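You operate a simulated robot arm through the tools that you are given. There is no shell and no other tool. Be economical: measure what you need, move in short steps, check, and stop when the job is done.

Carry out the task below with a simulated two-armed robot. There is one attempt and no reset: what you move stays moved.

Task
Brush the crumbs off the waffle plate, then shut the maker and clip it.
Fine: put the green brush back and turn the browning dial to off. Set down upright: green scrubbing brush. What is to be rubbed or washed off counts as gone when no trace of it is left.

The check looks at the end state, three seconds after you hand in, the way a careful person would. Anything else that was tipped, shoved, dropped, spilled or broken makes it a failure.

Robot
Two 7-joint arms with two-finger parallel grippers on one trunk, on a base that drives. Base frame: it is fixed to the floor where the robot stands at the start and does not move with it; the origin is under the middle of the robot, x ahead of it, y to its left, z up; the surface under the hand at the start is at about z = 0.9. Lengths are in m, angles in rad, forces in N, time in s.
The left shoulder is at the start at [-0.082, 0.119, 0.851], the right one opposite. With the tool pointing down near the work surface each hand reaches from about 0.1 to 0.56 m from the robot's upright axis, wherever it stands, measured 20 degrees to its own side. Places, roughly: browning dial [0.8, -0.1, 1.1]; clip of the waffle maker [0.8, 0.3, 1]; top of the waffle maker [0.8, 0, 1]. Payload 3.43 kg a hand.
Tool frame (each hand has its own): the origin (TCP) lies between the finger pads and is the grasp point; the fingertips stand 0.03 m ahead of it; z points along the fingers, y is the line along which they close. Largest opening 0.094 m; finger width 0.028, thickness 0.01; the body of the gripper, 0.05 by 0.096 m, starts 0.055 m behind the TCP.
Orientation is that of the tool frame in the base frame, as a unit quaternion [x, y, z, w]. With the fingers straight down and closing along the base's y, the tool's x points along the base's -x, its y along +y and its z along -z.

Tools
- The arms move only by the tool step_arm. It takes "left_moves", "right_moves" or both (then of equal length, played together; a hand with none holds still); each is a list of rows, each a list of 7 numbers: the shift along the tool's x, y, z in m, then the turn, a rotation vector about the tool's x, y, z in rad, then the closure, from 0 (fully open) to 1 (shut). In form: [[tx, ty, tz, rx, ry, rz, jaw], ...]. A call has 1 to 10 rows; each row shifts and turns the commanded pose from where the row before left it, along the tool's axes as they then stand. Rows are played at 5 a second. More than 0.05 m and 0.15 rad between two rows, or a gripper value outside its range, and nothing of the call is played. Where a pose cannot be reached the arm comes as near as it can. A force on the tool above 40 N (or 10 N above the force at the start of the call, whichever is more), or a blocked arm, ends the call early, and 0.2 s more pass. The fingers move at their own pace (about 0.153 m/s each) and stop on an object; they squeeze with about 32 N. The grip force told is the motor's: it shows also when the fingers shut on nothing. Time passes only in rows, and 0.2 s behind the last, so rows that do not move let the fingers close. It gives the time, the measured TCP pose, the force on the tool (base axes), the opening and the grip force at its end, in the units of the frame above (readings bear some noise), with the torque about the TCP (base axes, N m) and any sound that the robot's microphone picked up, and new pictures: "pictures" is both (left out), scene, wrist or none (wrist: the cameras of the hands that moved).
- Cameras (640 x 400 px; columns grow to the right, rows downward): "scene" is now at [0.0229, 0.0341, 1.5605]; the picture's right is [0.27, -0.96, 0.00], its down [-0.73, -0.20, -0.65] and it looks along [0.63, 0.17, -0.76] (base axes); focal length 266 px, centre (320, 200). "left" rides on the left gripper at [0.076, -0.014, -0.102] in its tool frame; the picture's right is [0.18, 0.98, 0.00], its down [-0.75, 0.14, -0.64] and it looks along [-0.63, 0.12, 0.77] (tool axes); focal length 243 px, centre (320, 200). "right" rides on the right gripper at [0.076, 0.014, -0.102] in its tool frame; the picture's right is [-0.18, 0.98, 0.00], its down [-0.75, -0.14, -0.64] and it looks along [-0.63, -0.12, 0.77] (tool axes); focal length 243 px, centre (320, 200). There is no depth. A picture from a camera that has moved, and an enlarged one, comes with that camera's place and axes in the base frame and with its lens. The place of the scene camera against the robot may be out by one fixed shift of up to 0.018 m in any direction.
- slide_trunk(by): slides the trunk up (or, below 0, down) by that many m; the arms and the scene camera ride with it, the base frame stays. It gives what a move gives, with no picture.
- drive_base(legs): drives the robot by 1 to 6 legs, each [ahead, left, turn to the left] in m, m and rad, along the robot's own axes; the way and the turn of a leg run together, so that a leg with both is an arc; at most 1.5 m and 3.142 rad a leg. The arms and the cameras ride along, it lands a little off, and it stops where it bumps. It gives what a move gives, and a new picture of the scene camera.
- head_to(pan, tilt): turns the head with the scene camera to pan (to the left, within 2.496 rad either way) and tilt (down, from -0.506 to 1.204), counted from straight ahead of the robot. It gives what a move gives, and a new picture of the scene camera.
- close_up(camera, box): a new picture of the part [left, top, right, bottom] of that camera's present view, enlarged. No time passes.
- job_done(): hands the job in; it is judged then, once.

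Work in short steps. Places have to be worked out from the pictures, the camera data and where the tool is seen: move nearer, look again, correct. Check each grasp and each placing, and mend what went wrong. You have 120 turns and 260 pictures in all, those below and enlarged ones among them. Open the grippers and draw the arms clear of the work before you hand the job in, unless the task says otherwise; then end with one line.

The tools are called after "Call:" as a command line: name --argument value ..., lists and objects as JSON in quotes. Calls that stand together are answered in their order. step_arm: Moves the arms, as the interface text tells. Its arguments: {"type":"object","properties":{"left_moves":{"type":"array","items":{"type":"array","items":{"type":"number"}}},"right_moves":{"type":"array","items":{"type":"array","items":{"type":"number"}}},"pictures":{"type":"string","enum":["both","scene","wrist","none"]}},"required":[]} The other tools are called the same way: slide_trunk (by) slides the trunk up or down; drive_base (legs) drives the base; head_to (pan, tilt) turns the head that bears the scene camera; close_up (camera, box) takes an enlarged picture of a part of a camera's view; job_done () hands the job in.

At the start:

```text
time_s: 0.0
left_tcp_pos: [0.4063, 0.274, 0.9998]
left_tool_rot: [-0.001, 1.0, 0.0, 0.001]
left_force: [-0.9, 0.4, 0.7]
left_moment: [0.0, -0.01, -0.03]
left_gripper_width: 0.0942
left_finger_force: 0.1
right_tcp_pos: [0.2877, -0.074, 0.9993]
right_tool_rot: [0.0, 1.0, 0.0, 0.0]
right_force: [0.3, -0.8, -1.0]
right_moment: [0.0, -0.03, -0.01]
right_gripper_width: 0.0938
right_finger_force: 0.0
trunk travel left (down, up): [-0.275, 0.06]
robot x, y, heading: [-0.0012, -0.0007, 0.0]
head pan, tilt: [0.269, 0.86]
```

scene: 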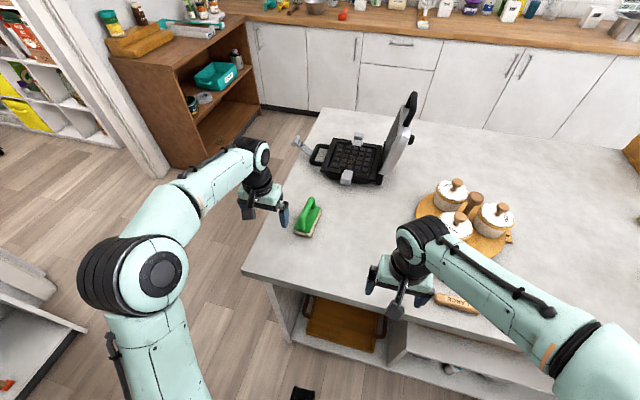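
right: 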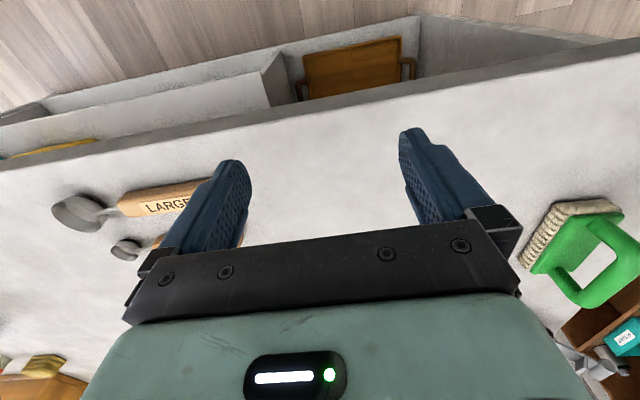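
left: 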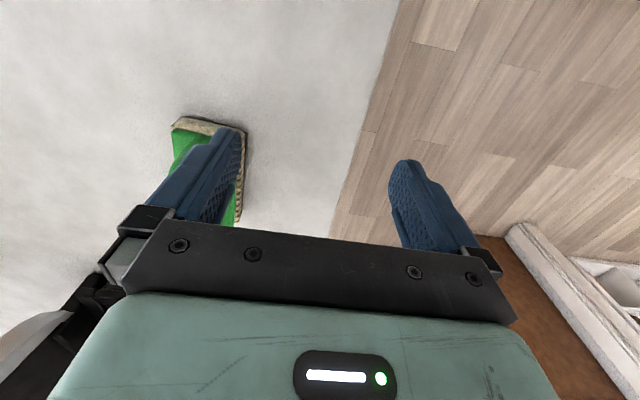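

I start by looking at the waffle maker and the brush enlarged, before anything moves.

Call:
close_up --camera "scene" --box '[280, 80, 440, 180]'

Call:
close_up --camera "scene" --box '[240, 170, 400, 270]'

```text
4.00 times, centred on (360, 130) of scene
camera zoom: at [0.0229, 0.0341, 1.5605], right [0.27, -0.96, 0.0], down [-0.73, -0.2, -0.65], along [0.63, 0.17, -0.76], focal length 1063 px, centre (160, 480)
```

zoom: 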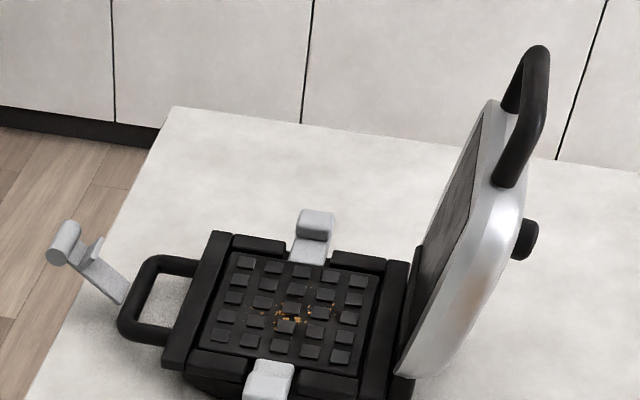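

```text
4.00 times, centred on (320, 220) of scene
camera zoom: at [0.0229, 0.0341, 1.5605], right [0.27, -0.96, 0.0], down [-0.73, -0.2, -0.65], along [0.63, 0.17, -0.76], focal length 1063 px, centre (320, 120)
```

zoom: 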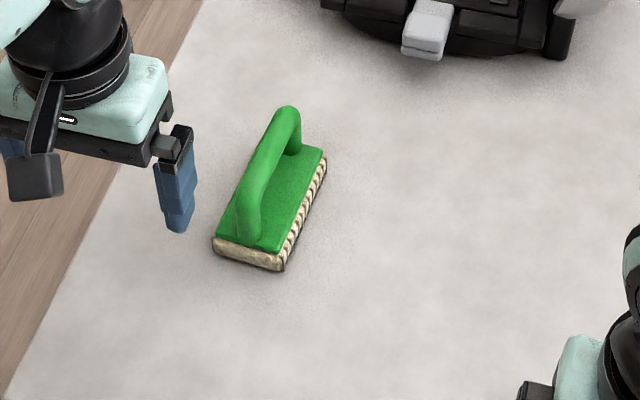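

The brush lies near (0.47, 0.19), lengthwise along x, with an arched handle. The maker's plate is near (0.73, 0.11). I raise the left hand and bring it over the brush to look.

Call:
step_arm --left_moves '[[0, 0, -0.04, 0, 0, 0, 0], [0, 0, -0.03, 0, 0, 0, 0], [-0.02, -0.04, 0, 0, 0, 0, 0], [-0.02, -0.044, 0, 0, 0, 0, 0], [0, 0, 0, 0, 0, 0, 0]]' --pictures "both"

```text
time_s: 1.2
left_tcp_pos: [0.4473, 0.1877, 1.0713]
left_tool_rot: [0.0, 1.0, 0.0, 0.0]
left_force: [0.0, 0.1, -0.2]
left_moment: [-0.03, 0.02, -0.03]
left_gripper_width: 0.0941
left_finger_force: 0.0
right_tcp_pos: [0.2872, -0.0742, 1.0007]
right_tool_rot: [0.0, 1.0, 0.001, 0.001]
right_force: [-0.1, 0.3, 0.5]
right_moment: [-0.02, -0.02, 0.0]
right_gripper_width: 0.0941
right_finger_force: 0.0
trunk travel left (down, up): [-0.275, 0.06]
robot x, y, heading: [-0.0008, 0.0024, 0.003]
head pan, tilt: [0.269, 0.86]
camera scene: at [0.0223, 0.0349, 1.5605], right [0.27, -0.96, 0.0], down [-0.73, -0.2, -0.65], along [0.63, 0.17, -0.76], focal length 266 px, centre (320, 200)
camera left: at [0.3713, 0.1764, 1.1743], right [-0.18, 0.98, 0.0], down [0.75, 0.14, 0.64], along [0.63, 0.12, -0.77], focal length 243 px, centre (320, 200)
```

scene: 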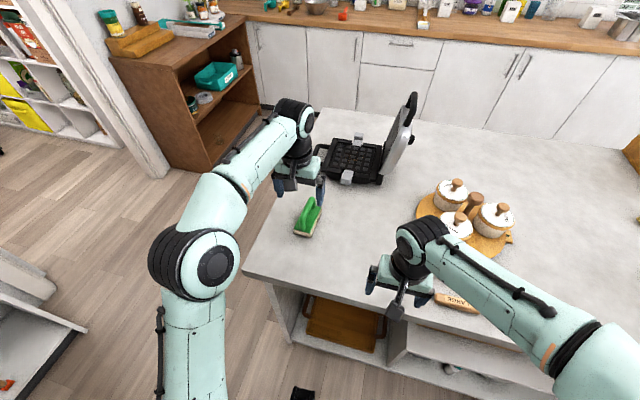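
left: 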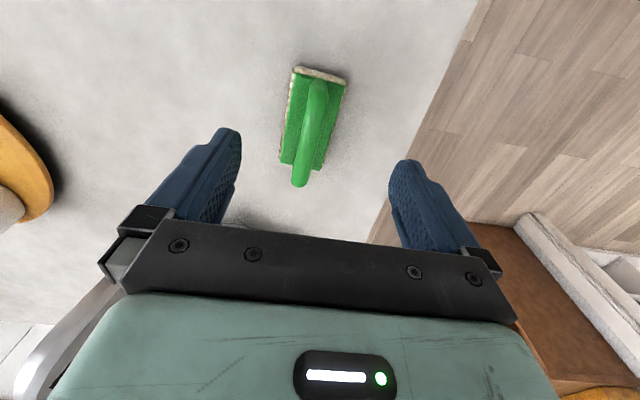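

The wrist view puts the brush centre at about (0.476, 0.187), turned some −0.05 rad, with the handle top near z 0.975. I move over it and lower the fingers on both sides of the handle, still open.

Call:
step_arm --left_moves '[[-0.029, 0, 0, 0, 0, 0.05, 0], [0, 0, 0.04, 0, 0, 0, 0], [0, 0, 0.04, 0, 0, 0, 0], [0, 0, 0.02, 0, 0, 0, 0], [0, 0, 0, 0, 0, 0, 0]]' --pictures "both"

Call:
close_up --camera "scene" --box '[240, 170, 400, 270]'

```text
time_s: 2.4
left_tcp_pos: [0.4757, 0.1887, 0.9699]
left_tool_rot: [0.025, 1.0, 0.0, 0.0]
left_force: [1.0, -0.4, -0.6]
left_moment: [-0.02, -0.02, 0.01]
left_gripper_width: 0.0938
left_finger_force: 0.1
right_tcp_pos: [0.2879, -0.0746, 1.0001]
right_tool_rot: [0.0, 1.0, -0.001, 0.001]
right_force: [-0.3, -0.4, 0.4]
right_moment: [0.05, 0.04, 0.0]
right_gripper_width: 0.0941
right_finger_force: 0.1
trunk travel left (down, up): [-0.275, 0.06]
robot x, y, heading: [0.0026, 0.0001, -0.001]
head pan, tilt: [0.269, 0.86]
camera scene: at [0.0228, 0.0341, 1.5605], right [0.27, -0.96, 0.0], down [-0.73, -0.2, -0.65], along [0.63, 0.17, -0.76], focal length 266 px, centre (320, 200)
camera left: at [0.3994, 0.1803, 1.0717], right [-0.14, 0.99, 0.0], down [0.76, 0.1, 0.64], along [0.64, 0.09, -0.77], focal length 243 px, centre (320, 200)
```

scene: 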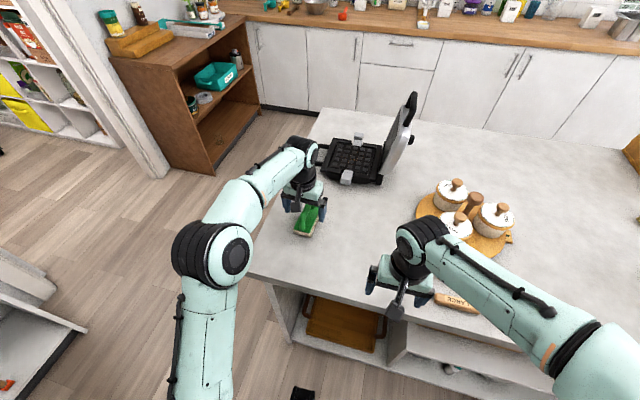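
left: 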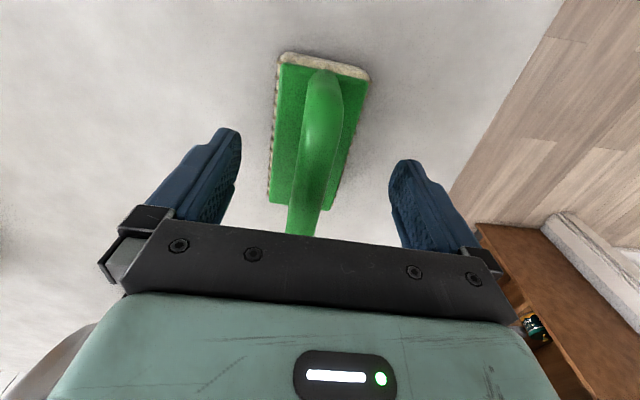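

```text
4.00 times, centred on (320, 220) of scene
camera zoom: at [0.0228, 0.0341, 1.5605], right [0.27, -0.96, 0.0], down [-0.73, -0.2, -0.65], along [0.63, 0.17, -0.76], focal length 1063 px, centre (320, 120)
```

zoom: 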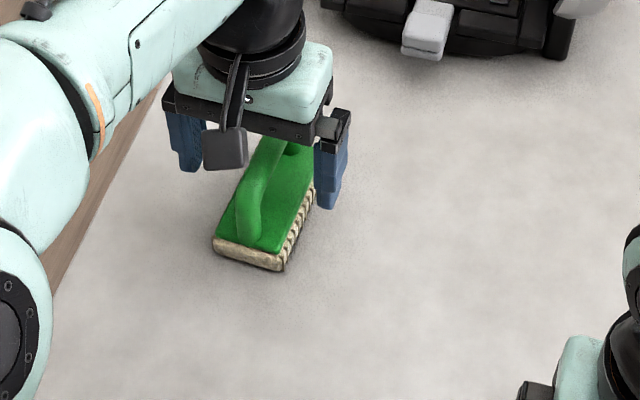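

The handle lies centred between the fingers at a good depth. I close the left gripper.

Call:
step_arm --left_moves '[[0, -0.003, 0, 0, 0, 0, 0.3], [0, 0, 0, 0, 0, 0, 0.6], [0, 0, 0, 0, 0, 0, 1], [0, 0, 0, 0, 0, 0, 1]]' --pictures "wrist"

```text
time_s: 3.4
left_tcp_pos: [0.4761, 0.1851, 0.9697]
left_tool_rot: [0.025, 1.0, 0.0, 0.0]
left_force: [0.3, 0.7, 1.5]
left_moment: [0.04, 0.05, 0.02]
left_gripper_width: 0.0214
left_finger_force: 32.4
right_tcp_pos: [0.2868, -0.075, 0.9996]
right_tool_rot: [0.0, 1.0, 0.0, 0.0]
right_force: [-0.1, 0.0, -0.4]
right_moment: [0.0, 0.0, -0.03]
right_gripper_width: 0.094
right_finger_force: 0.2
trunk travel left (down, up): [-0.275, 0.06]
robot x, y, heading: [-0.0013, -0.0007, 0.001]
head pan, tilt: [0.269, 0.86]
camera left: at [0.3993, 0.1775, 1.0724], right [-0.13, 0.99, 0.0], down [0.76, 0.1, 0.64], along [0.64, 0.09, -0.77], focal length 243 px, centre (320, 200)
```

left: 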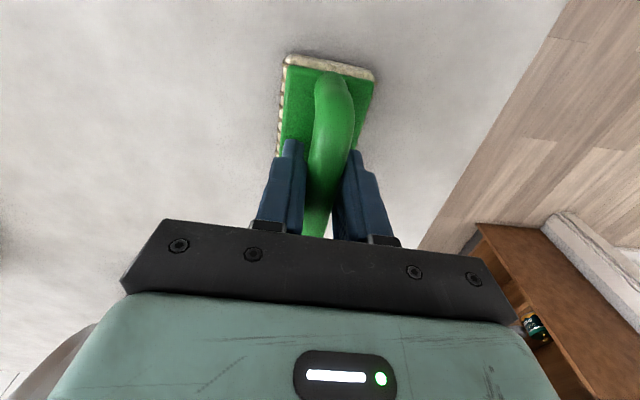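

The grip holds at 0.021 m, so the brush goes back down at TCP (0.476, 0.185, 0.970). I lift it and draw it back before driving.

Call:
step_arm --left_moves '[[0, 0, -0.04, 0, 0, 0, 1], [0, 0, -0.04, 0, 0, 0, 1], [0, 0, -0.04, 0, 0, 0, 1], [0.03, 0, -0.03, 0, 0, 0, 1], [0.04, 0, 0, 0, 0, 0, 1], [0.04, 0, 0, 0, 0, 0, 1]]' --pictures "both"

Call:
close_up --camera "scene" --box '[290, 85, 430, 190]'

```text
time_s: 4.8
left_tcp_pos: [0.364, 0.1938, 1.1203]
left_tool_rot: [0.024, 1.0, 0.0, 0.0]
left_force: [-0.2, -0.3, -0.1]
left_moment: [0.02, 0.01, -0.03]
left_gripper_width: 0.0
left_finger_force: 32.4
right_tcp_pos: [0.2873, -0.074, 0.9997]
right_tool_rot: [0.0, 1.0, -0.001, 0.0]
right_force: [0.1, -0.3, 0.7]
right_moment: [0.01, -0.04, 0.02]
right_gripper_width: 0.0939
right_finger_force: 0.0
trunk travel left (down, up): [-0.275, 0.06]
robot x, y, heading: [-0.0006, -0.0031, 0.001]
head pan, tilt: [0.269, 0.86]
camera scene: at [0.0215, 0.0344, 1.5605], right [0.27, -0.96, 0.0], down [-0.73, -0.2, -0.65], along [0.63, 0.17, -0.76], focal length 266 px, centre (320, 200)
camera left: at [0.2873, 0.1845, 1.2233], right [-0.14, 0.99, 0.0], down [0.76, 0.1, 0.64], along [0.64, 0.09, -0.77], focal length 243 px, centre (320, 200)
```

scene: 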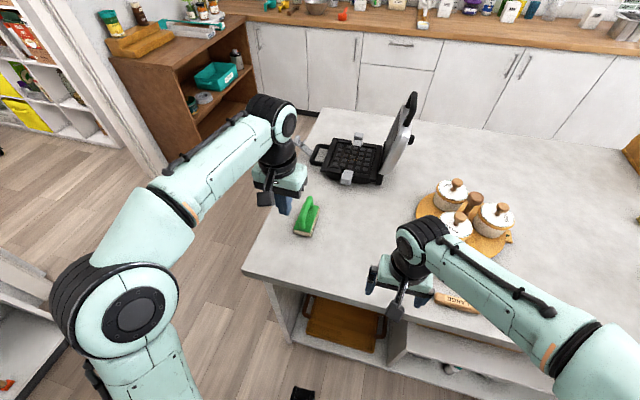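
left: 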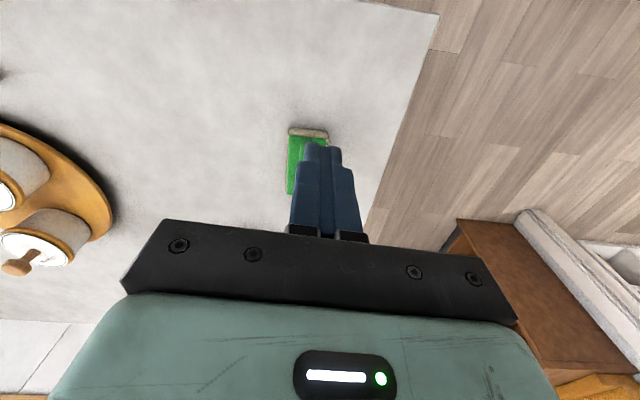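

```text
3.81 times, centred on (360, 138) of scene
camera zoom: at [0.0215, 0.0344, 1.5605], right [0.27, -0.96, 0.0], down [-0.73, -0.2, -0.65], along [0.63, 0.17, -0.76], focal length 1012 px, centre (168, 438)
```

zoom: 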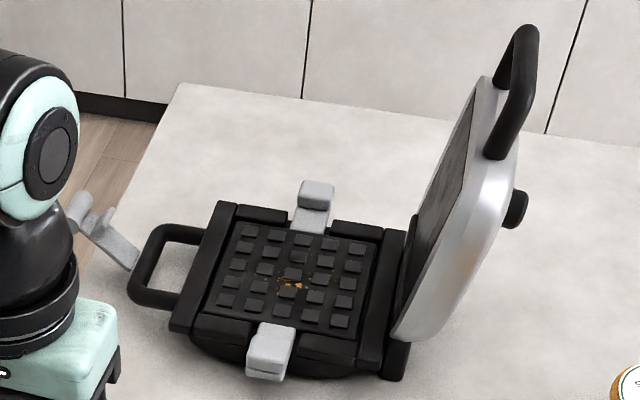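

The brush slipped out: the grip was too shallow. It still stands upright in its place. I go back above it, open, and check its pose.

Call:
step_arm --left_moves '[[-0.04, 0, 0, 0, 0, 0, 0], [-0.04, 0.008, 0, 0, 0, 0, 0], [0, 0, 0.04, 0, 0, 0, 0], [0, 0, 0.03, 0, 0, 0, 0], [0, 0, 0, 0, 0, 0, 0]]' --pictures "wrist"

Call:
close_up --camera "scene" --box '[260, 180, 360, 245]'

```text
time_s: 6.0
left_tcp_pos: [0.4482, 0.1958, 1.0519]
left_tool_rot: [0.024, 1.0, 0.0, 0.0]
left_force: [-0.7, -0.5, -0.1]
left_moment: [0.04, 0.01, 0.03]
left_gripper_width: 0.0939
left_finger_force: 0.0
right_tcp_pos: [0.2877, -0.0744, 1.0004]
right_tool_rot: [0.0, 1.0, 0.001, 0.0]
right_force: [0.4, 0.0, -0.1]
right_moment: [0.01, -0.05, -0.04]
right_gripper_width: 0.0939
right_finger_force: 0.1
trunk travel left (down, up): [-0.275, 0.06]
robot x, y, heading: [-0.0017, 0.0035, -0.0]
head pan, tilt: [0.269, 0.86]
camera left: at [0.3701, 0.1871, 1.1541], right [-0.14, 0.99, 0.0], down [0.76, 0.1, 0.64], along [0.64, 0.09, -0.77], focal length 243 px, centre (320, 200)
```

left: 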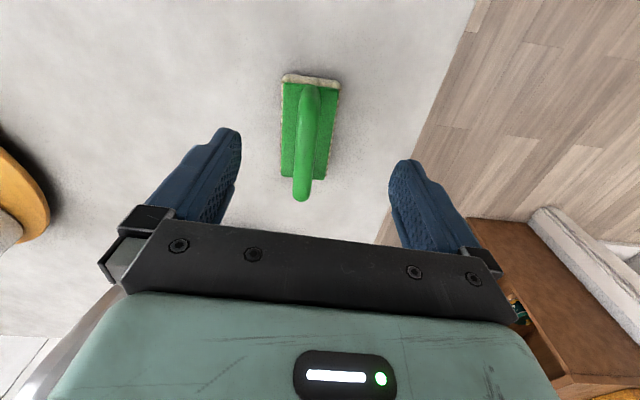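

```text
6.15 times, centred on (310, 212) of scene
camera zoom: at [0.0226, 0.0341, 1.5605], right [0.27, -0.96, 0.0], down [-0.73, -0.2, -0.65], along [0.63, 0.17, -0.76], focal length 1635 px, centre (382, 123)
```

zoom: 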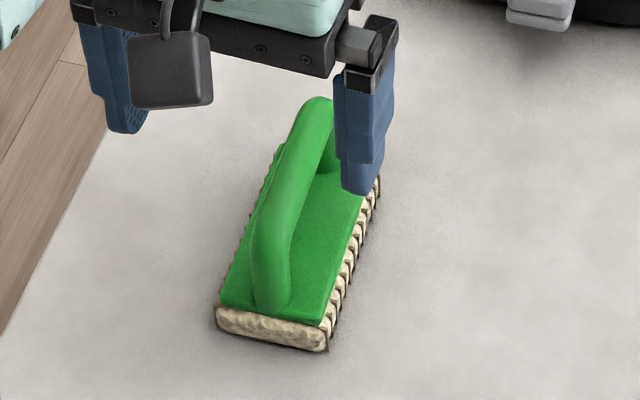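

The brush is still upright at about (0.481, 0.191). I centre over it and go deeper this time, to TCP z of about 0.95.

Call:
step_arm --left_moves '[[-0.032, -0.006, 0, 0, 0, -0.07, 0], [0, 0, 0.04, 0, 0, 0, 0], [0, 0, 0.04, 0, 0, 0, 0], [0, 0, 0.015, 0, 0, 0, 0], [0, 0, 0.006, 0, 0, 0, 0], [0, 0, 0, 0, 0, 0, 0]]' --pictures "wrist"

Call:
close_up --camera "scene" --box '[260, 180, 360, 245]'

```text
time_s: 7.4
left_tcp_pos: [0.4766, 0.188, 0.9476]
left_tool_rot: [-0.011, 1.0, 0.0, 0.0]
left_force: [-0.2, -0.5, -0.1]
left_moment: [-0.03, -0.05, -0.04]
left_gripper_width: 0.0938
left_finger_force: 0.0
right_tcp_pos: [0.288, -0.0745, 0.9999]
right_tool_rot: [-0.001, 1.0, 0.0, 0.0]
right_force: [-0.2, 0.8, -0.1]
right_moment: [0.0, 0.01, 0.0]
right_gripper_width: 0.0942
right_finger_force: 0.0
trunk travel left (down, up): [-0.275, 0.06]
robot x, y, heading: [0.0031, 0.0024, -0.002]
head pan, tilt: [0.269, 0.86]
camera left: at [0.4019, 0.1747, 1.051], right [-0.2, 0.98, 0.0], down [0.75, 0.16, 0.64], along [0.63, 0.13, -0.77], focal length 243 px, centre (320, 200)
```

left: 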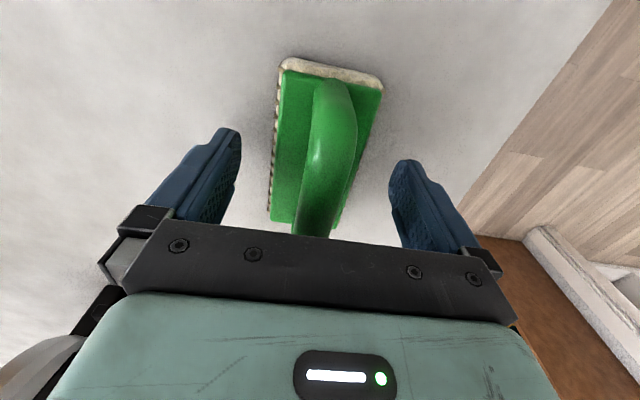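

```text
6.15 times, centred on (310, 212) of scene
camera zoom: at [0.0229, 0.0341, 1.5605], right [0.27, -0.96, 0.0], down [-0.73, -0.2, -0.65], along [0.63, 0.17, -0.76], focal length 1635 px, centre (382, 123)
```

zoom: 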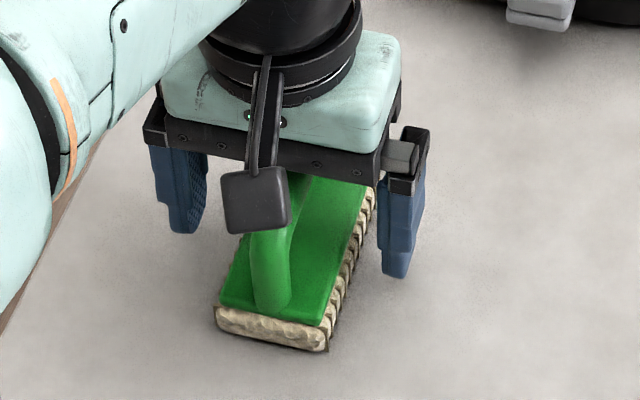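

The tips are at about z 0.918, with no contact. I close and read the width: about 0.02 means the handle, about 0.05 the board.

Call:
step_arm --left_moves '[[0, 0, -0.003, 0, 0, 0, 0.3], [0, 0, 0, 0, 0, 0, 0.6], [0, 0, 0, 0, 0, 0, 1], [0, 0, 0, 0, 0, 0, 1]]' --pictures "wrist"

```text
time_s: 8.4
left_tcp_pos: [0.4772, 0.1879, 0.9511]
left_tool_rot: [-0.011, 1.0, 0.0, 0.0]
left_force: [0.6, -0.2, -0.2]
left_moment: [-0.03, 0.03, -0.01]
left_gripper_width: 0.0493
left_finger_force: 31.4
right_tcp_pos: [0.2883, -0.0734, 1.0]
right_tool_rot: [0.0, 1.0, 0.0, 0.0]
right_force: [-0.1, -0.5, 0.5]
right_moment: [0.02, 0.0, -0.01]
right_gripper_width: 0.094
right_finger_force: 0.1
trunk travel left (down, up): [-0.275, 0.06]
robot x, y, heading: [0.0004, 0.0005, -0.0]
head pan, tilt: [0.269, 0.86]
camera left: at [0.4021, 0.1743, 1.0543], right [-0.2, 0.98, 0.0], down [0.75, 0.16, 0.64], along [0.63, 0.13, -0.77], focal length 243 px, centre (320, 200)
```

left: 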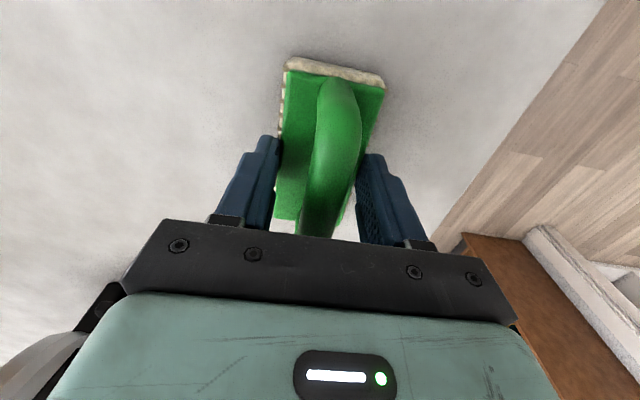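

It has closed on the board (0.049), which would leave the fingers too low for brushing. I reopen, rise 9 mm and close on the handle just above the board.

Call:
step_arm --left_moves '[[0, 0, 0, 0, 0, 0, 0.2], [0, 0, -0.009, 0, 0, 0, 0.2], [0, 0, 0, 0, 0, 0, 0.6], [0, 0, 0, 0, 0, 0, 1], [0, 0, 0, 0, 0, 0, 1]]' --pictures "wrist"

```text
time_s: 9.6
left_tcp_pos: [0.4786, 0.1868, 0.96]
left_tool_rot: [-0.01, 1.0, 0.0, 0.0]
left_force: [-0.6, 0.7, 0.6]
left_moment: [0.01, 0.01, -0.01]
left_gripper_width: 0.0213
left_finger_force: 32.5
right_tcp_pos: [0.2867, -0.0753, 0.9988]
right_tool_rot: [0.0, 1.0, 0.0, 0.0]
right_force: [-0.5, -0.2, 0.5]
right_moment: [0.02, 0.01, -0.03]
right_gripper_width: 0.0938
right_finger_force: 0.0
trunk travel left (down, up): [-0.275, 0.06]
robot x, y, heading: [-0.0003, 0.0004, 0.002]
head pan, tilt: [0.269, 0.86]
camera left: at [0.4025, 0.1739, 1.0632], right [-0.2, 0.98, 0.0], down [0.75, 0.16, 0.64], along [0.63, 0.13, -0.77], focal length 243 px, centre (320, 200)
```

left: 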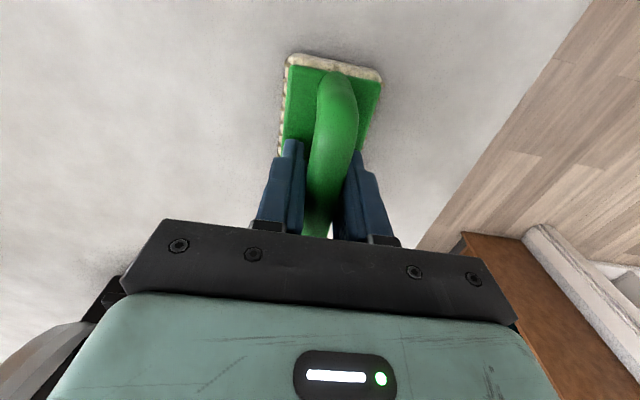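

It is on the handle at 0.021, 10 mm deeper than before. I lift a few centimetres slowly and check the width.

Call:
step_arm --left_moves '[[0, 0, -0.01, 0, 0, 0, 1], [0, 0, -0.015, 0, 0, 0, 1], [0, 0, -0.02, 0, 0, 0, 1]]' --pictures "wrist"

```text
time_s: 10.4
left_tcp_pos: [0.4787, 0.1883, 1.0065]
left_tool_rot: [-0.01, 1.0, 0.0, 0.0]
left_force: [0.3, 0.1, -0.6]
left_moment: [0.01, 0.02, 0.01]
left_gripper_width: 0.0217
left_finger_force: 31.7
right_tcp_pos: [0.288, -0.0741, 1.0003]
right_tool_rot: [0.0, 1.0, 0.001, -0.001]
right_force: [0.1, -0.2, -0.4]
right_moment: [-0.03, -0.03, -0.01]
right_gripper_width: 0.0939
right_finger_force: 0.0
trunk travel left (down, up): [-0.275, 0.06]
robot x, y, heading: [0.0024, 0.0019, 0.002]
head pan, tilt: [0.269, 0.86]
camera left: at [0.4033, 0.1747, 1.1096], right [-0.2, 0.98, 0.0], down [0.75, 0.16, 0.64], along [0.63, 0.13, -0.77], focal length 243 px, centre (320, 200)
```

left: 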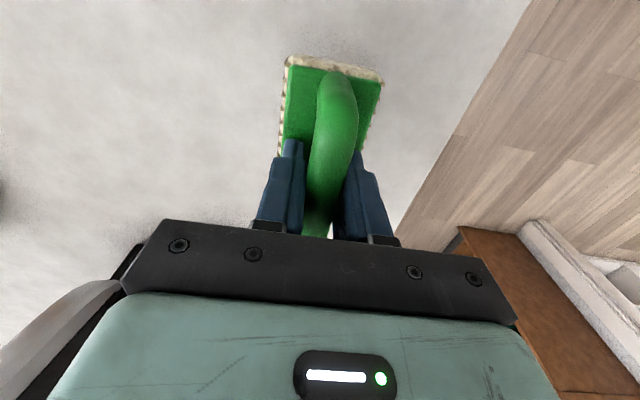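

The brush comes along this time, its tilt unchanged. I lift it higher and draw it in for the drive.

Call:
step_arm --left_moves '[[0, 0, -0.035, 0, 0, 0, 1], [0, 0, -0.035, 0, 0, 0, 1], [0, 0, -0.035, 0, 0, 0, 1], [0, 0, -0.035, 0, 0, 0, 1], [0.03, 0, 0, 0, 0, 0, 1], [0.03, 0, 0, 0, 0, 0, 1]]' --pictures "both"

```text
time_s: 11.8
left_tcp_pos: [0.4132, 0.1877, 1.1167]
left_tool_rot: [-0.01, 1.0, 0.001, 0.001]
left_force: [0.7, -0.3, -1.0]
left_moment: [0.02, -0.02, 0.01]
left_gripper_width: 0.0214
left_finger_force: 32.1
left hand out of reach, approached as far as the arm can: row 3, 4
right_tcp_pos: [0.2878, -0.0749, 1.0004]
right_tool_rot: [0.0, 1.0, 0.0, 0.0]
right_force: [0.5, -0.2, 0.2]
right_moment: [0.0, -0.01, -0.01]
right_gripper_width: 0.0941
right_finger_force: 0.0
trunk travel left (down, up): [-0.275, 0.06]
robot x, y, heading: [0.0034, -0.0025, -0.003]
head pan, tilt: [0.269, 0.86]
camera scene: at [0.0225, 0.0342, 1.5605], right [0.27, -0.96, 0.0], down [-0.73, -0.2, -0.65], along [0.63, 0.17, -0.76], focal length 266 px, centre (320, 200)
camera left: at [0.3362, 0.1741, 1.2191], right [-0.2, 0.98, 0.0], down [0.75, 0.16, 0.64], along [0.63, 0.13, -0.77], focal length 243 px, centre (320, 200)
```

scene: 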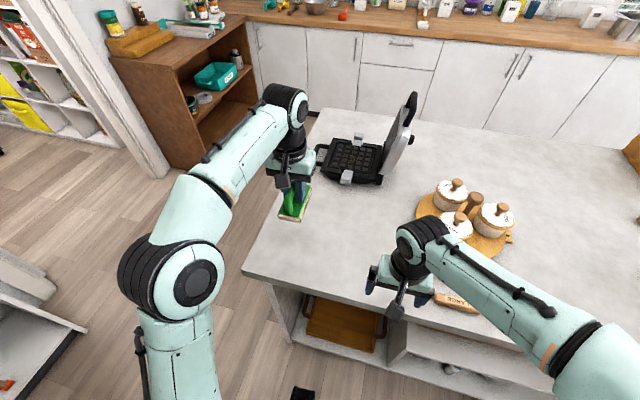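
left: 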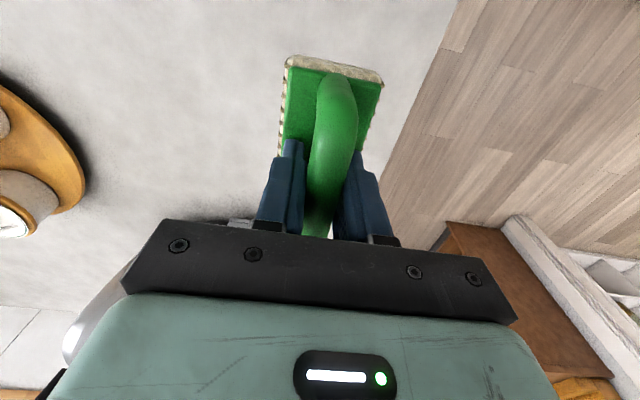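

I raise the trunk for clearance, then drive left, clear of the table, and look.

Call:
slide_trunk --by 0.06

Call:
drive_base --legs '[[-0.1, 0, 0], [0, 0.75, 0]]'

```text
time_s: 12.8
left_tcp_pos: [0.4117, 0.1879, 1.1771]
left_tool_rot: [-0.01, 1.0, 0.0, 0.0]
left_force: [-0.1, -0.1, -1.1]
left_moment: [0.0, -0.03, 0.01]
left_gripper_width: 0.0217
left_finger_force: 32.2
right_tcp_pos: [0.2885, -0.0751, 1.0602]
right_tool_rot: [-0.001, 1.0, 0.0, 0.001]
right_force: [-0.5, -0.9, -0.1]
right_moment: [-0.02, 0.0, -0.01]
right_gripper_width: 0.0939
right_finger_force: 0.1
trunk travel left (down, up): [-0.335, 0.0]
robot x, y, heading: [-0.0015, -0.0017, -0.002]
head pan, tilt: [0.269, 0.86]
```

```text
time_s: 20.4
left_tcp_pos: [0.3175, 0.9187, 1.1769]
left_tool_rot: [-0.004, 1.0, 0.001, 0.0]
left_force: [0.4, -0.5, -0.9]
left_moment: [-0.02, 0.01, -0.04]
left_gripper_width: 0.0215
left_finger_force: 32.4
right_tcp_pos: [0.1896, 0.6598, 1.0604]
right_tool_rot: [0.006, 1.0, 0.001, -0.001]
right_force: [-0.1, -0.1, 0.3]
right_moment: [0.0, -0.01, 0.01]
right_gripper_width: 0.0938
right_finger_force: 0.0
trunk travel left (down, up): [-0.335, 0.0]
robot x, y, heading: [-0.0951, 0.7378, -0.009]
head pan, tilt: [0.269, 0.86]
camera scene: at [-0.0743, 0.7703, 1.6237], right [0.25, -0.97, 0.0], down [-0.73, -0.19, -0.65], along [0.63, 0.17, -0.76], focal length 266 px, centre (320, 200)
```

scene: 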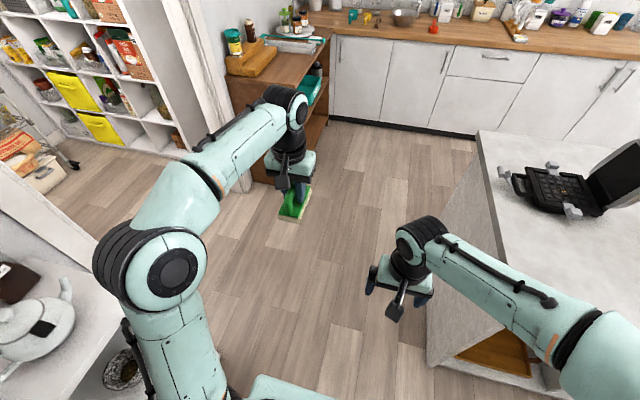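

There is room. I drive ahead alongside the table and then turn right to face the maker's open side.

Call:
drive_base --legs '[[0.65, 0, 0], [0, 0, -1.562]]'

```text
time_s: 27.8
left_tcp_pos: [0.7593, 0.324, 1.177]
left_tool_rot: [0.691, 0.723, 0.0, 0.0]
left_force: [0.5, -0.6, -0.2]
left_moment: [0.03, -0.02, 0.06]
left_gripper_width: 0.0214
left_finger_force: 31.7
right_tcp_pos: [0.4946, 0.4411, 1.0603]
right_tool_rot: [0.698, 0.716, 0.0, 0.001]
right_force: [0.7, 0.0, -0.6]
right_moment: [0.0, 0.01, -0.03]
right_gripper_width: 0.0941
right_finger_force: 0.1
trunk travel left (down, up): [-0.335, 0.0]
robot x, y, heading: [0.5597, 0.7358, -1.544]
head pan, tilt: [0.269, 0.86]
camera scene: at [0.575, 0.7153, 1.6237], right [-0.96, -0.29, 0.0], down [-0.22, 0.73, -0.65], along [0.19, -0.62, -0.76], focal length 266 px, centre (320, 200)
```

scene: 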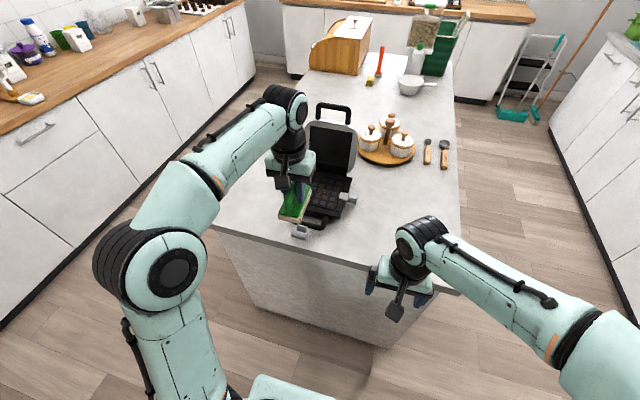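

I take close-ups of the maker from here before moving nearer.

Call:
close_up --camera "scene" --box '[260, 90, 420, 250]'

Call:
close_up --camera "left" --box '[0, 0, 640, 400]'

```text
2.50 times, centred on (340, 170) of scene
camera zoom: at [0.575, 0.7153, 1.6237], right [-0.96, -0.29, 0.0], down [-0.22, 0.73, -0.65], along [0.19, -0.62, -0.76], focal length 664 px, centre (270, 275)
```

zoom: 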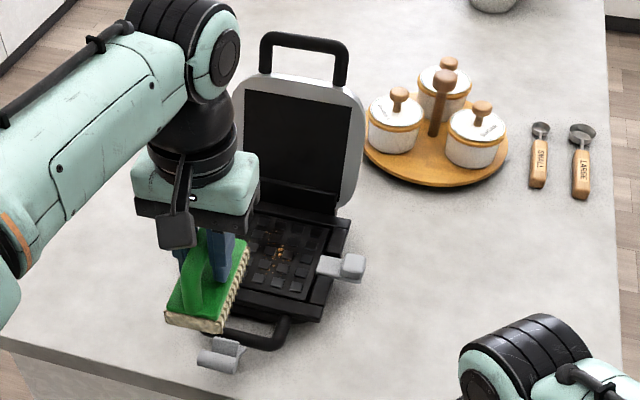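

```text
1.00 times, centred on (320, 200) of left (not enlarged: the box is as wide or as high as the picture)
camera zoom: at [0.742, 0.4025, 1.2801], right [0.97, 0.23, 0.0], down [0.18, -0.75, 0.64], along [0.15, -0.62, -0.77], focal length 243 px, centre (320, 200)
```

zoom: 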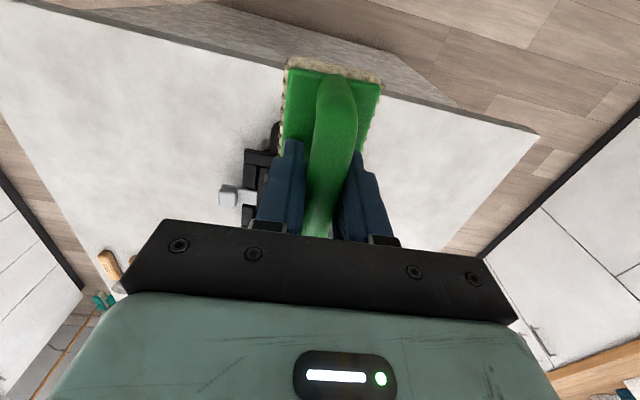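

The crumbs come out near (0.74, 0.11, 0.94). I drive closer so that the plate is well within reach.

Call:
drive_base --legs '[[0.12, -0.02, -0.02]]'

```text
time_s: 29.1
left_tcp_pos: [0.734, 0.2015, 1.178]
left_tool_rot: [0.698, 0.716, 0.0, 0.0]
left_force: [1.0, -0.1, -1.3]
left_moment: [0.01, 0.01, 0.03]
left_gripper_width: 0.0213
left_finger_force: 32.0
right_tcp_pos: [0.4708, 0.3232, 1.0595]
right_tool_rot: [0.706, 0.708, 0.0, 0.001]
right_force: [0.3, 0.3, 0.1]
right_moment: [0.01, -0.03, -0.01]
right_gripper_width: 0.0939
right_finger_force: 0.0
trunk travel left (down, up): [-0.335, 0.0]
robot x, y, heading: [0.5403, 0.6108, -1.571]
head pan, tilt: [0.269, 0.86]
camera scene: at [0.5565, 0.5957, 1.6234], right [-0.96, -0.27, 0.0], down [-0.2, 0.73, -0.65], along [0.18, -0.63, -0.76], focal length 266 px, centre (320, 200)
```

scene: 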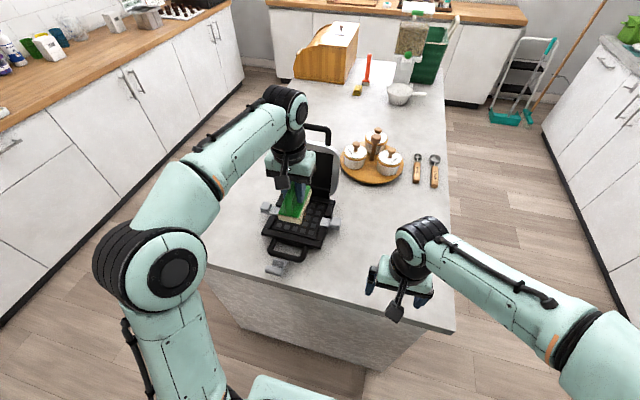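

I bring the right hand beside the maker so that its wrist camera gives an accurate second view of plate, clip and rims.

Call:
step_arm --right_moves '[[0, 0.04, -0.02, 0, 0, 0, 0], [0, 0.04, -0.02, 0, 0, 0, 0], [0, 0, 0, 0, 0, 0, 0]]' --pictures "wrist"

Call:
close_up --camera "scene" --box '[240, 110, 360, 285]'

```text
time_s: 29.9
left_tcp_pos: [0.7319, 0.2011, 1.177]
left_tool_rot: [0.699, 0.715, 0.0, 0.0]
left_force: [0.1, -0.4, -0.9]
left_moment: [0.0, 0.01, -0.03]
left_gripper_width: 0.0214
left_finger_force: 31.6
right_tcp_pos: [0.551, 0.3229, 1.0993]
right_tool_rot: [0.706, 0.708, 0.001, -0.001]
right_force: [-0.4, 0.3, -0.7]
right_moment: [0.02, 0.01, 0.01]
right_gripper_width: 0.0941
right_finger_force: 0.1
trunk travel left (down, up): [-0.335, 0.0]
robot x, y, heading: [0.5438, 0.6091, -1.564]
head pan, tilt: [0.269, 0.86]
camera right: at [0.5639, 0.3991, 1.2017], right [0.98, -0.18, 0.0], down [-0.14, -0.75, 0.64], along [-0.12, -0.63, -0.77], focal length 243 px, centre (320, 200)
```

right: 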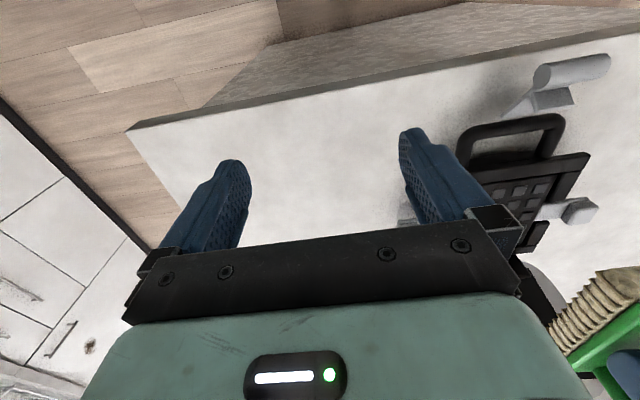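

```text
2.29 times, centred on (300, 198) of scene
camera zoom: at [0.5557, 0.5948, 1.6237], right [-0.96, -0.27, 0.0], down [-0.2, 0.73, -0.65], along [0.18, -0.63, -0.76], focal length 607 px, centre (366, 206)
```

zoom: 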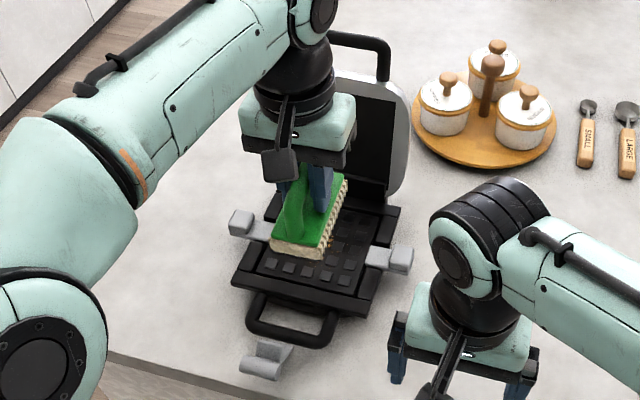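

The views agree: clip bar (0.753, 0.320, 1.0), base x 0.67–0.85 and y 0.03–0.207, plate centre about (0.76, 0.115), top about 0.94–0.95. I bring the brush over the plate to a height just above it.

Call:
step_arm --left_moves '[[-0.04, 0.01, 0, 0, 0, 0, 1], [-0.04, 0.008, 0, 0, 0, 0, 1], [0, 0, 0.04, 0, 0, 0, 1], [0, 0, 0.04, 0, 0, 0, 1], [0, 0, 0.04, 0, 0, 0, 1], [0, 0, 0, 0, 0, 0, 1]]' --pictures "none"

Call:
close_up --camera "right" --box '[420, 40, 640, 260]'

Call:
close_up --camera "scene" --box '[250, 150, 360, 260]'

```text
time_s: 31.3
left_tcp_pos: [0.7535, 0.1211, 1.0577]
left_tool_rot: [0.699, 0.715, -0.001, 0.001]
left_force: [0.7, 0.3, -0.3]
left_moment: [0.03, -0.02, 0.01]
left_gripper_width: 0.0215
left_finger_force: 31.9
right_tcp_pos: [0.5507, 0.324, 1.0995]
right_tool_rot: [0.706, 0.708, 0.0, 0.0]
right_force: [0.9, 0.5, -1.0]
right_moment: [0.03, 0.01, -0.01]
right_gripper_width: 0.0942
right_finger_force: 0.0
trunk travel left (down, up): [-0.335, 0.0]
robot x, y, heading: [0.5441, 0.6142, -1.565]
head pan, tilt: [0.269, 0.86]
```

```text
1.82 times, centred on (530, 150) of right
camera zoom: at [0.5641, 0.3993, 1.2016], right [0.98, -0.18, 0.0], down [-0.14, -0.75, 0.64], along [-0.12, -0.63, -0.77], focal length 441 px, centre (-62, 291)
```

zoom: 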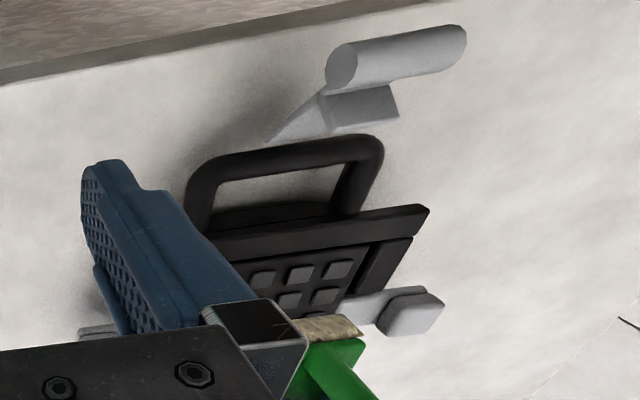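

```text
3.64 times, centred on (305, 205) of scene
camera zoom: at [0.5563, 0.595, 1.6237], right [-0.96, -0.27, 0.0], down [-0.2, 0.73, -0.65], along [0.18, -0.63, -0.76], focal length 966 px, centre (374, 182)
```

zoom: 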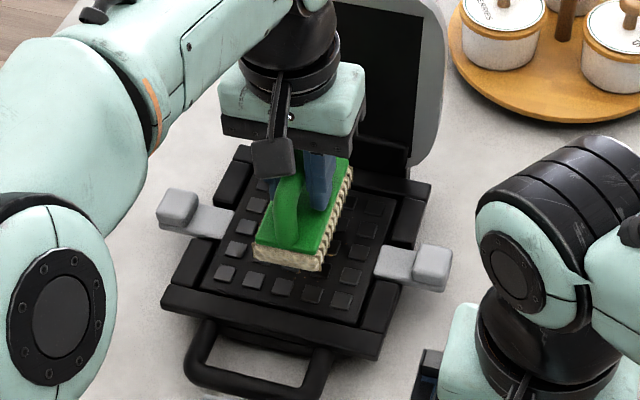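

The brush hangs centred over the plate, clear of the rims and side tabs. I lower in small rows until the bristles touch.

Call:
step_arm --left_moves '[[0, 0, 0.02, 0, 0, 0, 1], [0, 0, 0.015, 0, 0, 0, 1], [0, 0, 0.006, 0, 0, 0, 1], [0, 0, 0.006, 0, 0, 0, 1], [0, 0, 0.004, 0, 0, 0, 1], [0, 0, 0.004, 0, 0, 0, 1], [0, 0, 0.004, 0, 0, 0, 1]]' --pictures "none"

Call:
close_up --camera "scene" --box '[250, 150, 360, 260]'

```text
time_s: 32.9
left_tcp_pos: [0.752, 0.1212, 1.0034]
left_tool_rot: [0.698, 0.716, -0.004, 0.004]
left_force: [2.2, -1.4, 28.6]
left_moment: [0.44, 0.02, -0.03]
left_gripper_width: 0.0215
left_finger_force: 32.2
right_tcp_pos: [0.5511, 0.3244, 1.0994]
right_tool_rot: [0.706, 0.708, 0.0, 0.001]
right_force: [0.3, 0.6, 0.3]
right_moment: [0.01, 0.0, -0.01]
right_gripper_width: 0.094
right_finger_force: 0.2
trunk travel left (down, up): [-0.335, 0.0]
robot x, y, heading: [0.5418, 0.6129, -1.566]
head pan, tilt: [0.269, 0.86]
```

```text
3.64 times, centred on (305, 205) of scene
camera zoom: at [0.5556, 0.597, 1.6241], right [-0.96, -0.27, 0.0], down [-0.2, 0.73, -0.65], along [0.18, -0.63, -0.76], focal length 966 px, centre (374, 182)
```

zoom: 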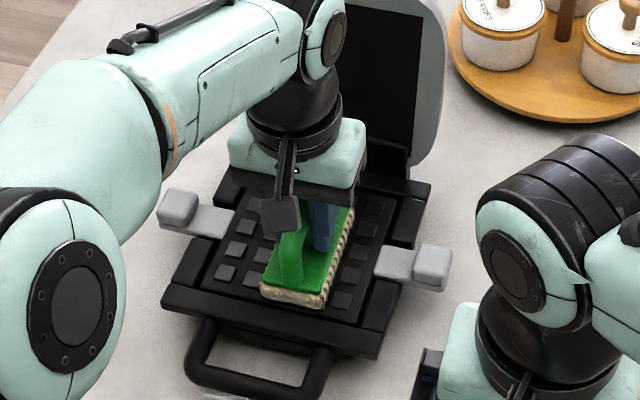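

Contact at about z 1.005 with 29 N, which is too hard. I ease off to a few newtons and make short strokes along x.

Call:
step_arm --left_moves '[[0, 0, -0.005, 0, 0, 0, 1], [0, 0.02, 0, 0, 0, 0, 1], [0, -0.02, 0, 0, 0, 0, 1], [0, -0.02, 0, 0, 0, 0, 1], [0, -0.015, 0, 0, 0, 0, 1], [0, 0.015, 0, 0, 0, 0, 1], [0, 0.02, 0, 0, 0, 0, 1]]' --pictures "none"

Call:
close_up --camera "scene" --box '[250, 150, 360, 260]'

```text
time_s: 34.5
left_tcp_pos: [0.7524, 0.1213, 1.0024]
left_tool_rot: [0.699, 0.715, 0.0, -0.001]
left_force: [-3.1, -0.5, 7.6]
left_moment: [-0.21, 0.0, -0.05]
left_gripper_width: 0.0215
left_finger_force: 31.8
right_tcp_pos: [0.55, 0.3218, 1.1002]
right_tool_rot: [0.706, 0.709, 0.0, 0.001]
right_force: [-0.1, 0.0, 0.0]
right_moment: [-0.01, -0.01, -0.01]
right_gripper_width: 0.0938
right_finger_force: 0.0
trunk travel left (down, up): [-0.335, 0.0]
robot x, y, heading: [0.5434, 0.6165, -1.566]
head pan, tilt: [0.269, 0.86]
```

```text
3.64 times, centred on (305, 205) of scene
camera zoom: at [0.5568, 0.5956, 1.6236], right [-0.96, -0.27, 0.0], down [-0.2, 0.73, -0.65], along [0.18, -0.63, -0.76], focal length 966 px, centre (374, 182)
```

zoom: 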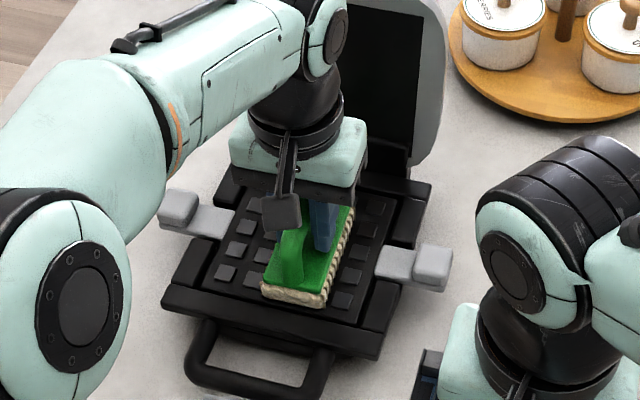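

Gentle contact at 8 N, and the maker has not moved. I do more strokes, with rows shifted toward the hinge and back.

Call:
step_arm --left_moves '[[-0.02, 0, 0, 0, 0, 0, 1], [0, -0.02, 0, 0, 0, 0, 1], [0, -0.02, 0, 0, 0, 0, 1], [0, 0.02, 0, 0, 0, 0, 1], [0, 0.02, 0, 0, 0, 0, 1], [0, 0.025, 0, 0, 0, 0, 1], [0, -0.025, 0, 0, 0, 0, 1], [0.02, -0.02, 0, 0, 0, 0, 1], [0.015, 0.02, 0, 0, 0, 0, 1], [-0.015, 0, 0, 0, 0, 0, 1]]' --pictures "none"

Call:
step_arm --left_moves '[[0, 0, -0.04, 0, 0, 0, 1], [0, 0, -0.04, 0, 0, 0, 1], [0.04, 0.02, -0.03, 0, 0, 0, 1], [0.04, 0.03, 0, 0, 0, 0, 1], [0.03, 0.04, 0, 0, 0, 0, 1]]' --pictures "scene"

Call:
close_up --camera "scene" --box '[250, 150, 360, 260]'

```text
time_s: 36.7
left_tcp_pos: [0.7514, 0.1199, 1.0039]
left_tool_rot: [0.698, 0.716, 0.0, 0.0]
left_force: [0.3, -1.0, -1.0]
left_moment: [-0.01, -0.02, -0.01]
left_gripper_width: 0.0215
left_finger_force: 32.1
right_tcp_pos: [0.5506, 0.3215, 1.1002]
right_tool_rot: [0.706, 0.708, 0.0, 0.0]
right_force: [-0.8, 0.4, -0.1]
right_moment: [-0.01, -0.01, -0.02]
right_gripper_width: 0.0939
right_finger_force: 0.0
trunk travel left (down, up): [-0.335, 0.0]
robot x, y, heading: [0.5424, 0.6105, -1.571]
head pan, tilt: [0.269, 0.86]
```

```text
refused: row 3 steps farther than a row can; nothing moved
```

```text
3.64 times, centred on (305, 205) of scene
camera zoom: at [0.5557, 0.5935, 1.6237], right [-0.96, -0.27, 0.0], down [-0.2, 0.73, -0.65], along [0.18, -0.63, -0.76], focal length 966 px, centre (374, 182)
```

zoom: 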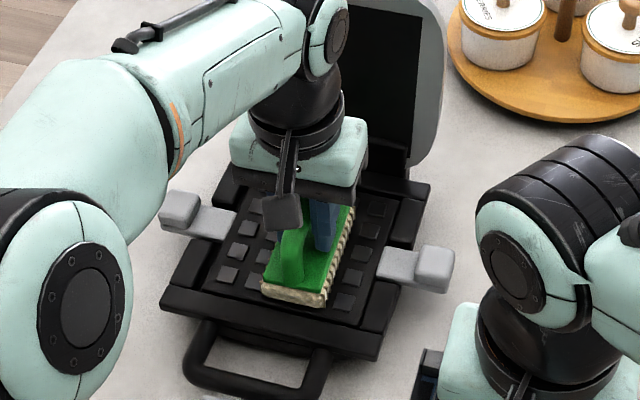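

A row was too long. I lift in smaller rows and move aside to see the plate.

Call:
step_arm --left_moves '[[0, 0, -0.04, 0, 0, 0, 1], [0, 0, -0.04, 0, 0, 0, 1], [0.03, 0.02, -0.02, 0, 0, 0, 1], [0.035, 0.03, 0, 0, 0, 0, 1], [0.03, 0.035, 0, 0, 0, 0, 1], [0.01, 0.04, 0, 0, 0, 0, 1]]' --pictures "scene"

Call:
close_up --camera "scene" --box '[250, 150, 360, 260]'

```text
time_s: 38.1
left_tcp_pos: [0.8763, 0.2302, 1.1042]
left_tool_rot: [0.699, 0.715, 0.0, 0.0]
left_force: [-0.3, -0.8, -1.3]
left_moment: [0.03, 0.02, -0.04]
left_gripper_width: 0.0213
left_finger_force: 32.2
right_tcp_pos: [0.5521, 0.3236, 1.0994]
right_tool_rot: [0.706, 0.708, -0.001, 0.0]
right_force: [0.0, 0.5, -0.2]
right_moment: [0.03, 0.0, 0.0]
right_gripper_width: 0.0941
right_finger_force: 0.1
trunk travel left (down, up): [-0.335, 0.0]
robot x, y, heading: [0.5445, 0.6114, -1.569]
head pan, tilt: [0.269, 0.86]
camera scene: at [0.5574, 0.5948, 1.6237], right [-0.96, -0.27, 0.0], down [-0.2, 0.73, -0.65], along [0.18, -0.63, -0.76], focal length 266 px, centre (320, 200)
```

scene: 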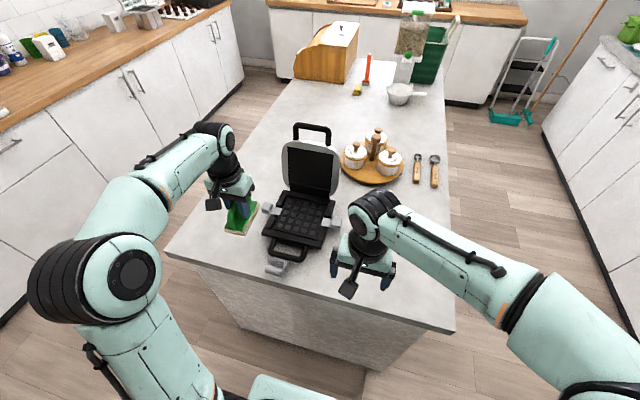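

```text
3.64 times, centred on (305, 205) of scene
camera zoom: at [0.5574, 0.5948, 1.6237], right [-0.96, -0.27, 0.0], down [-0.2, 0.73, -0.65], along [0.18, -0.63, -0.76], focal length 966 px, centre (374, 182)
```

zoom: 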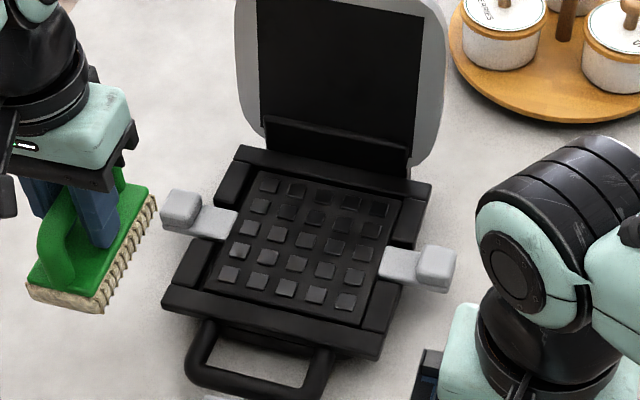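

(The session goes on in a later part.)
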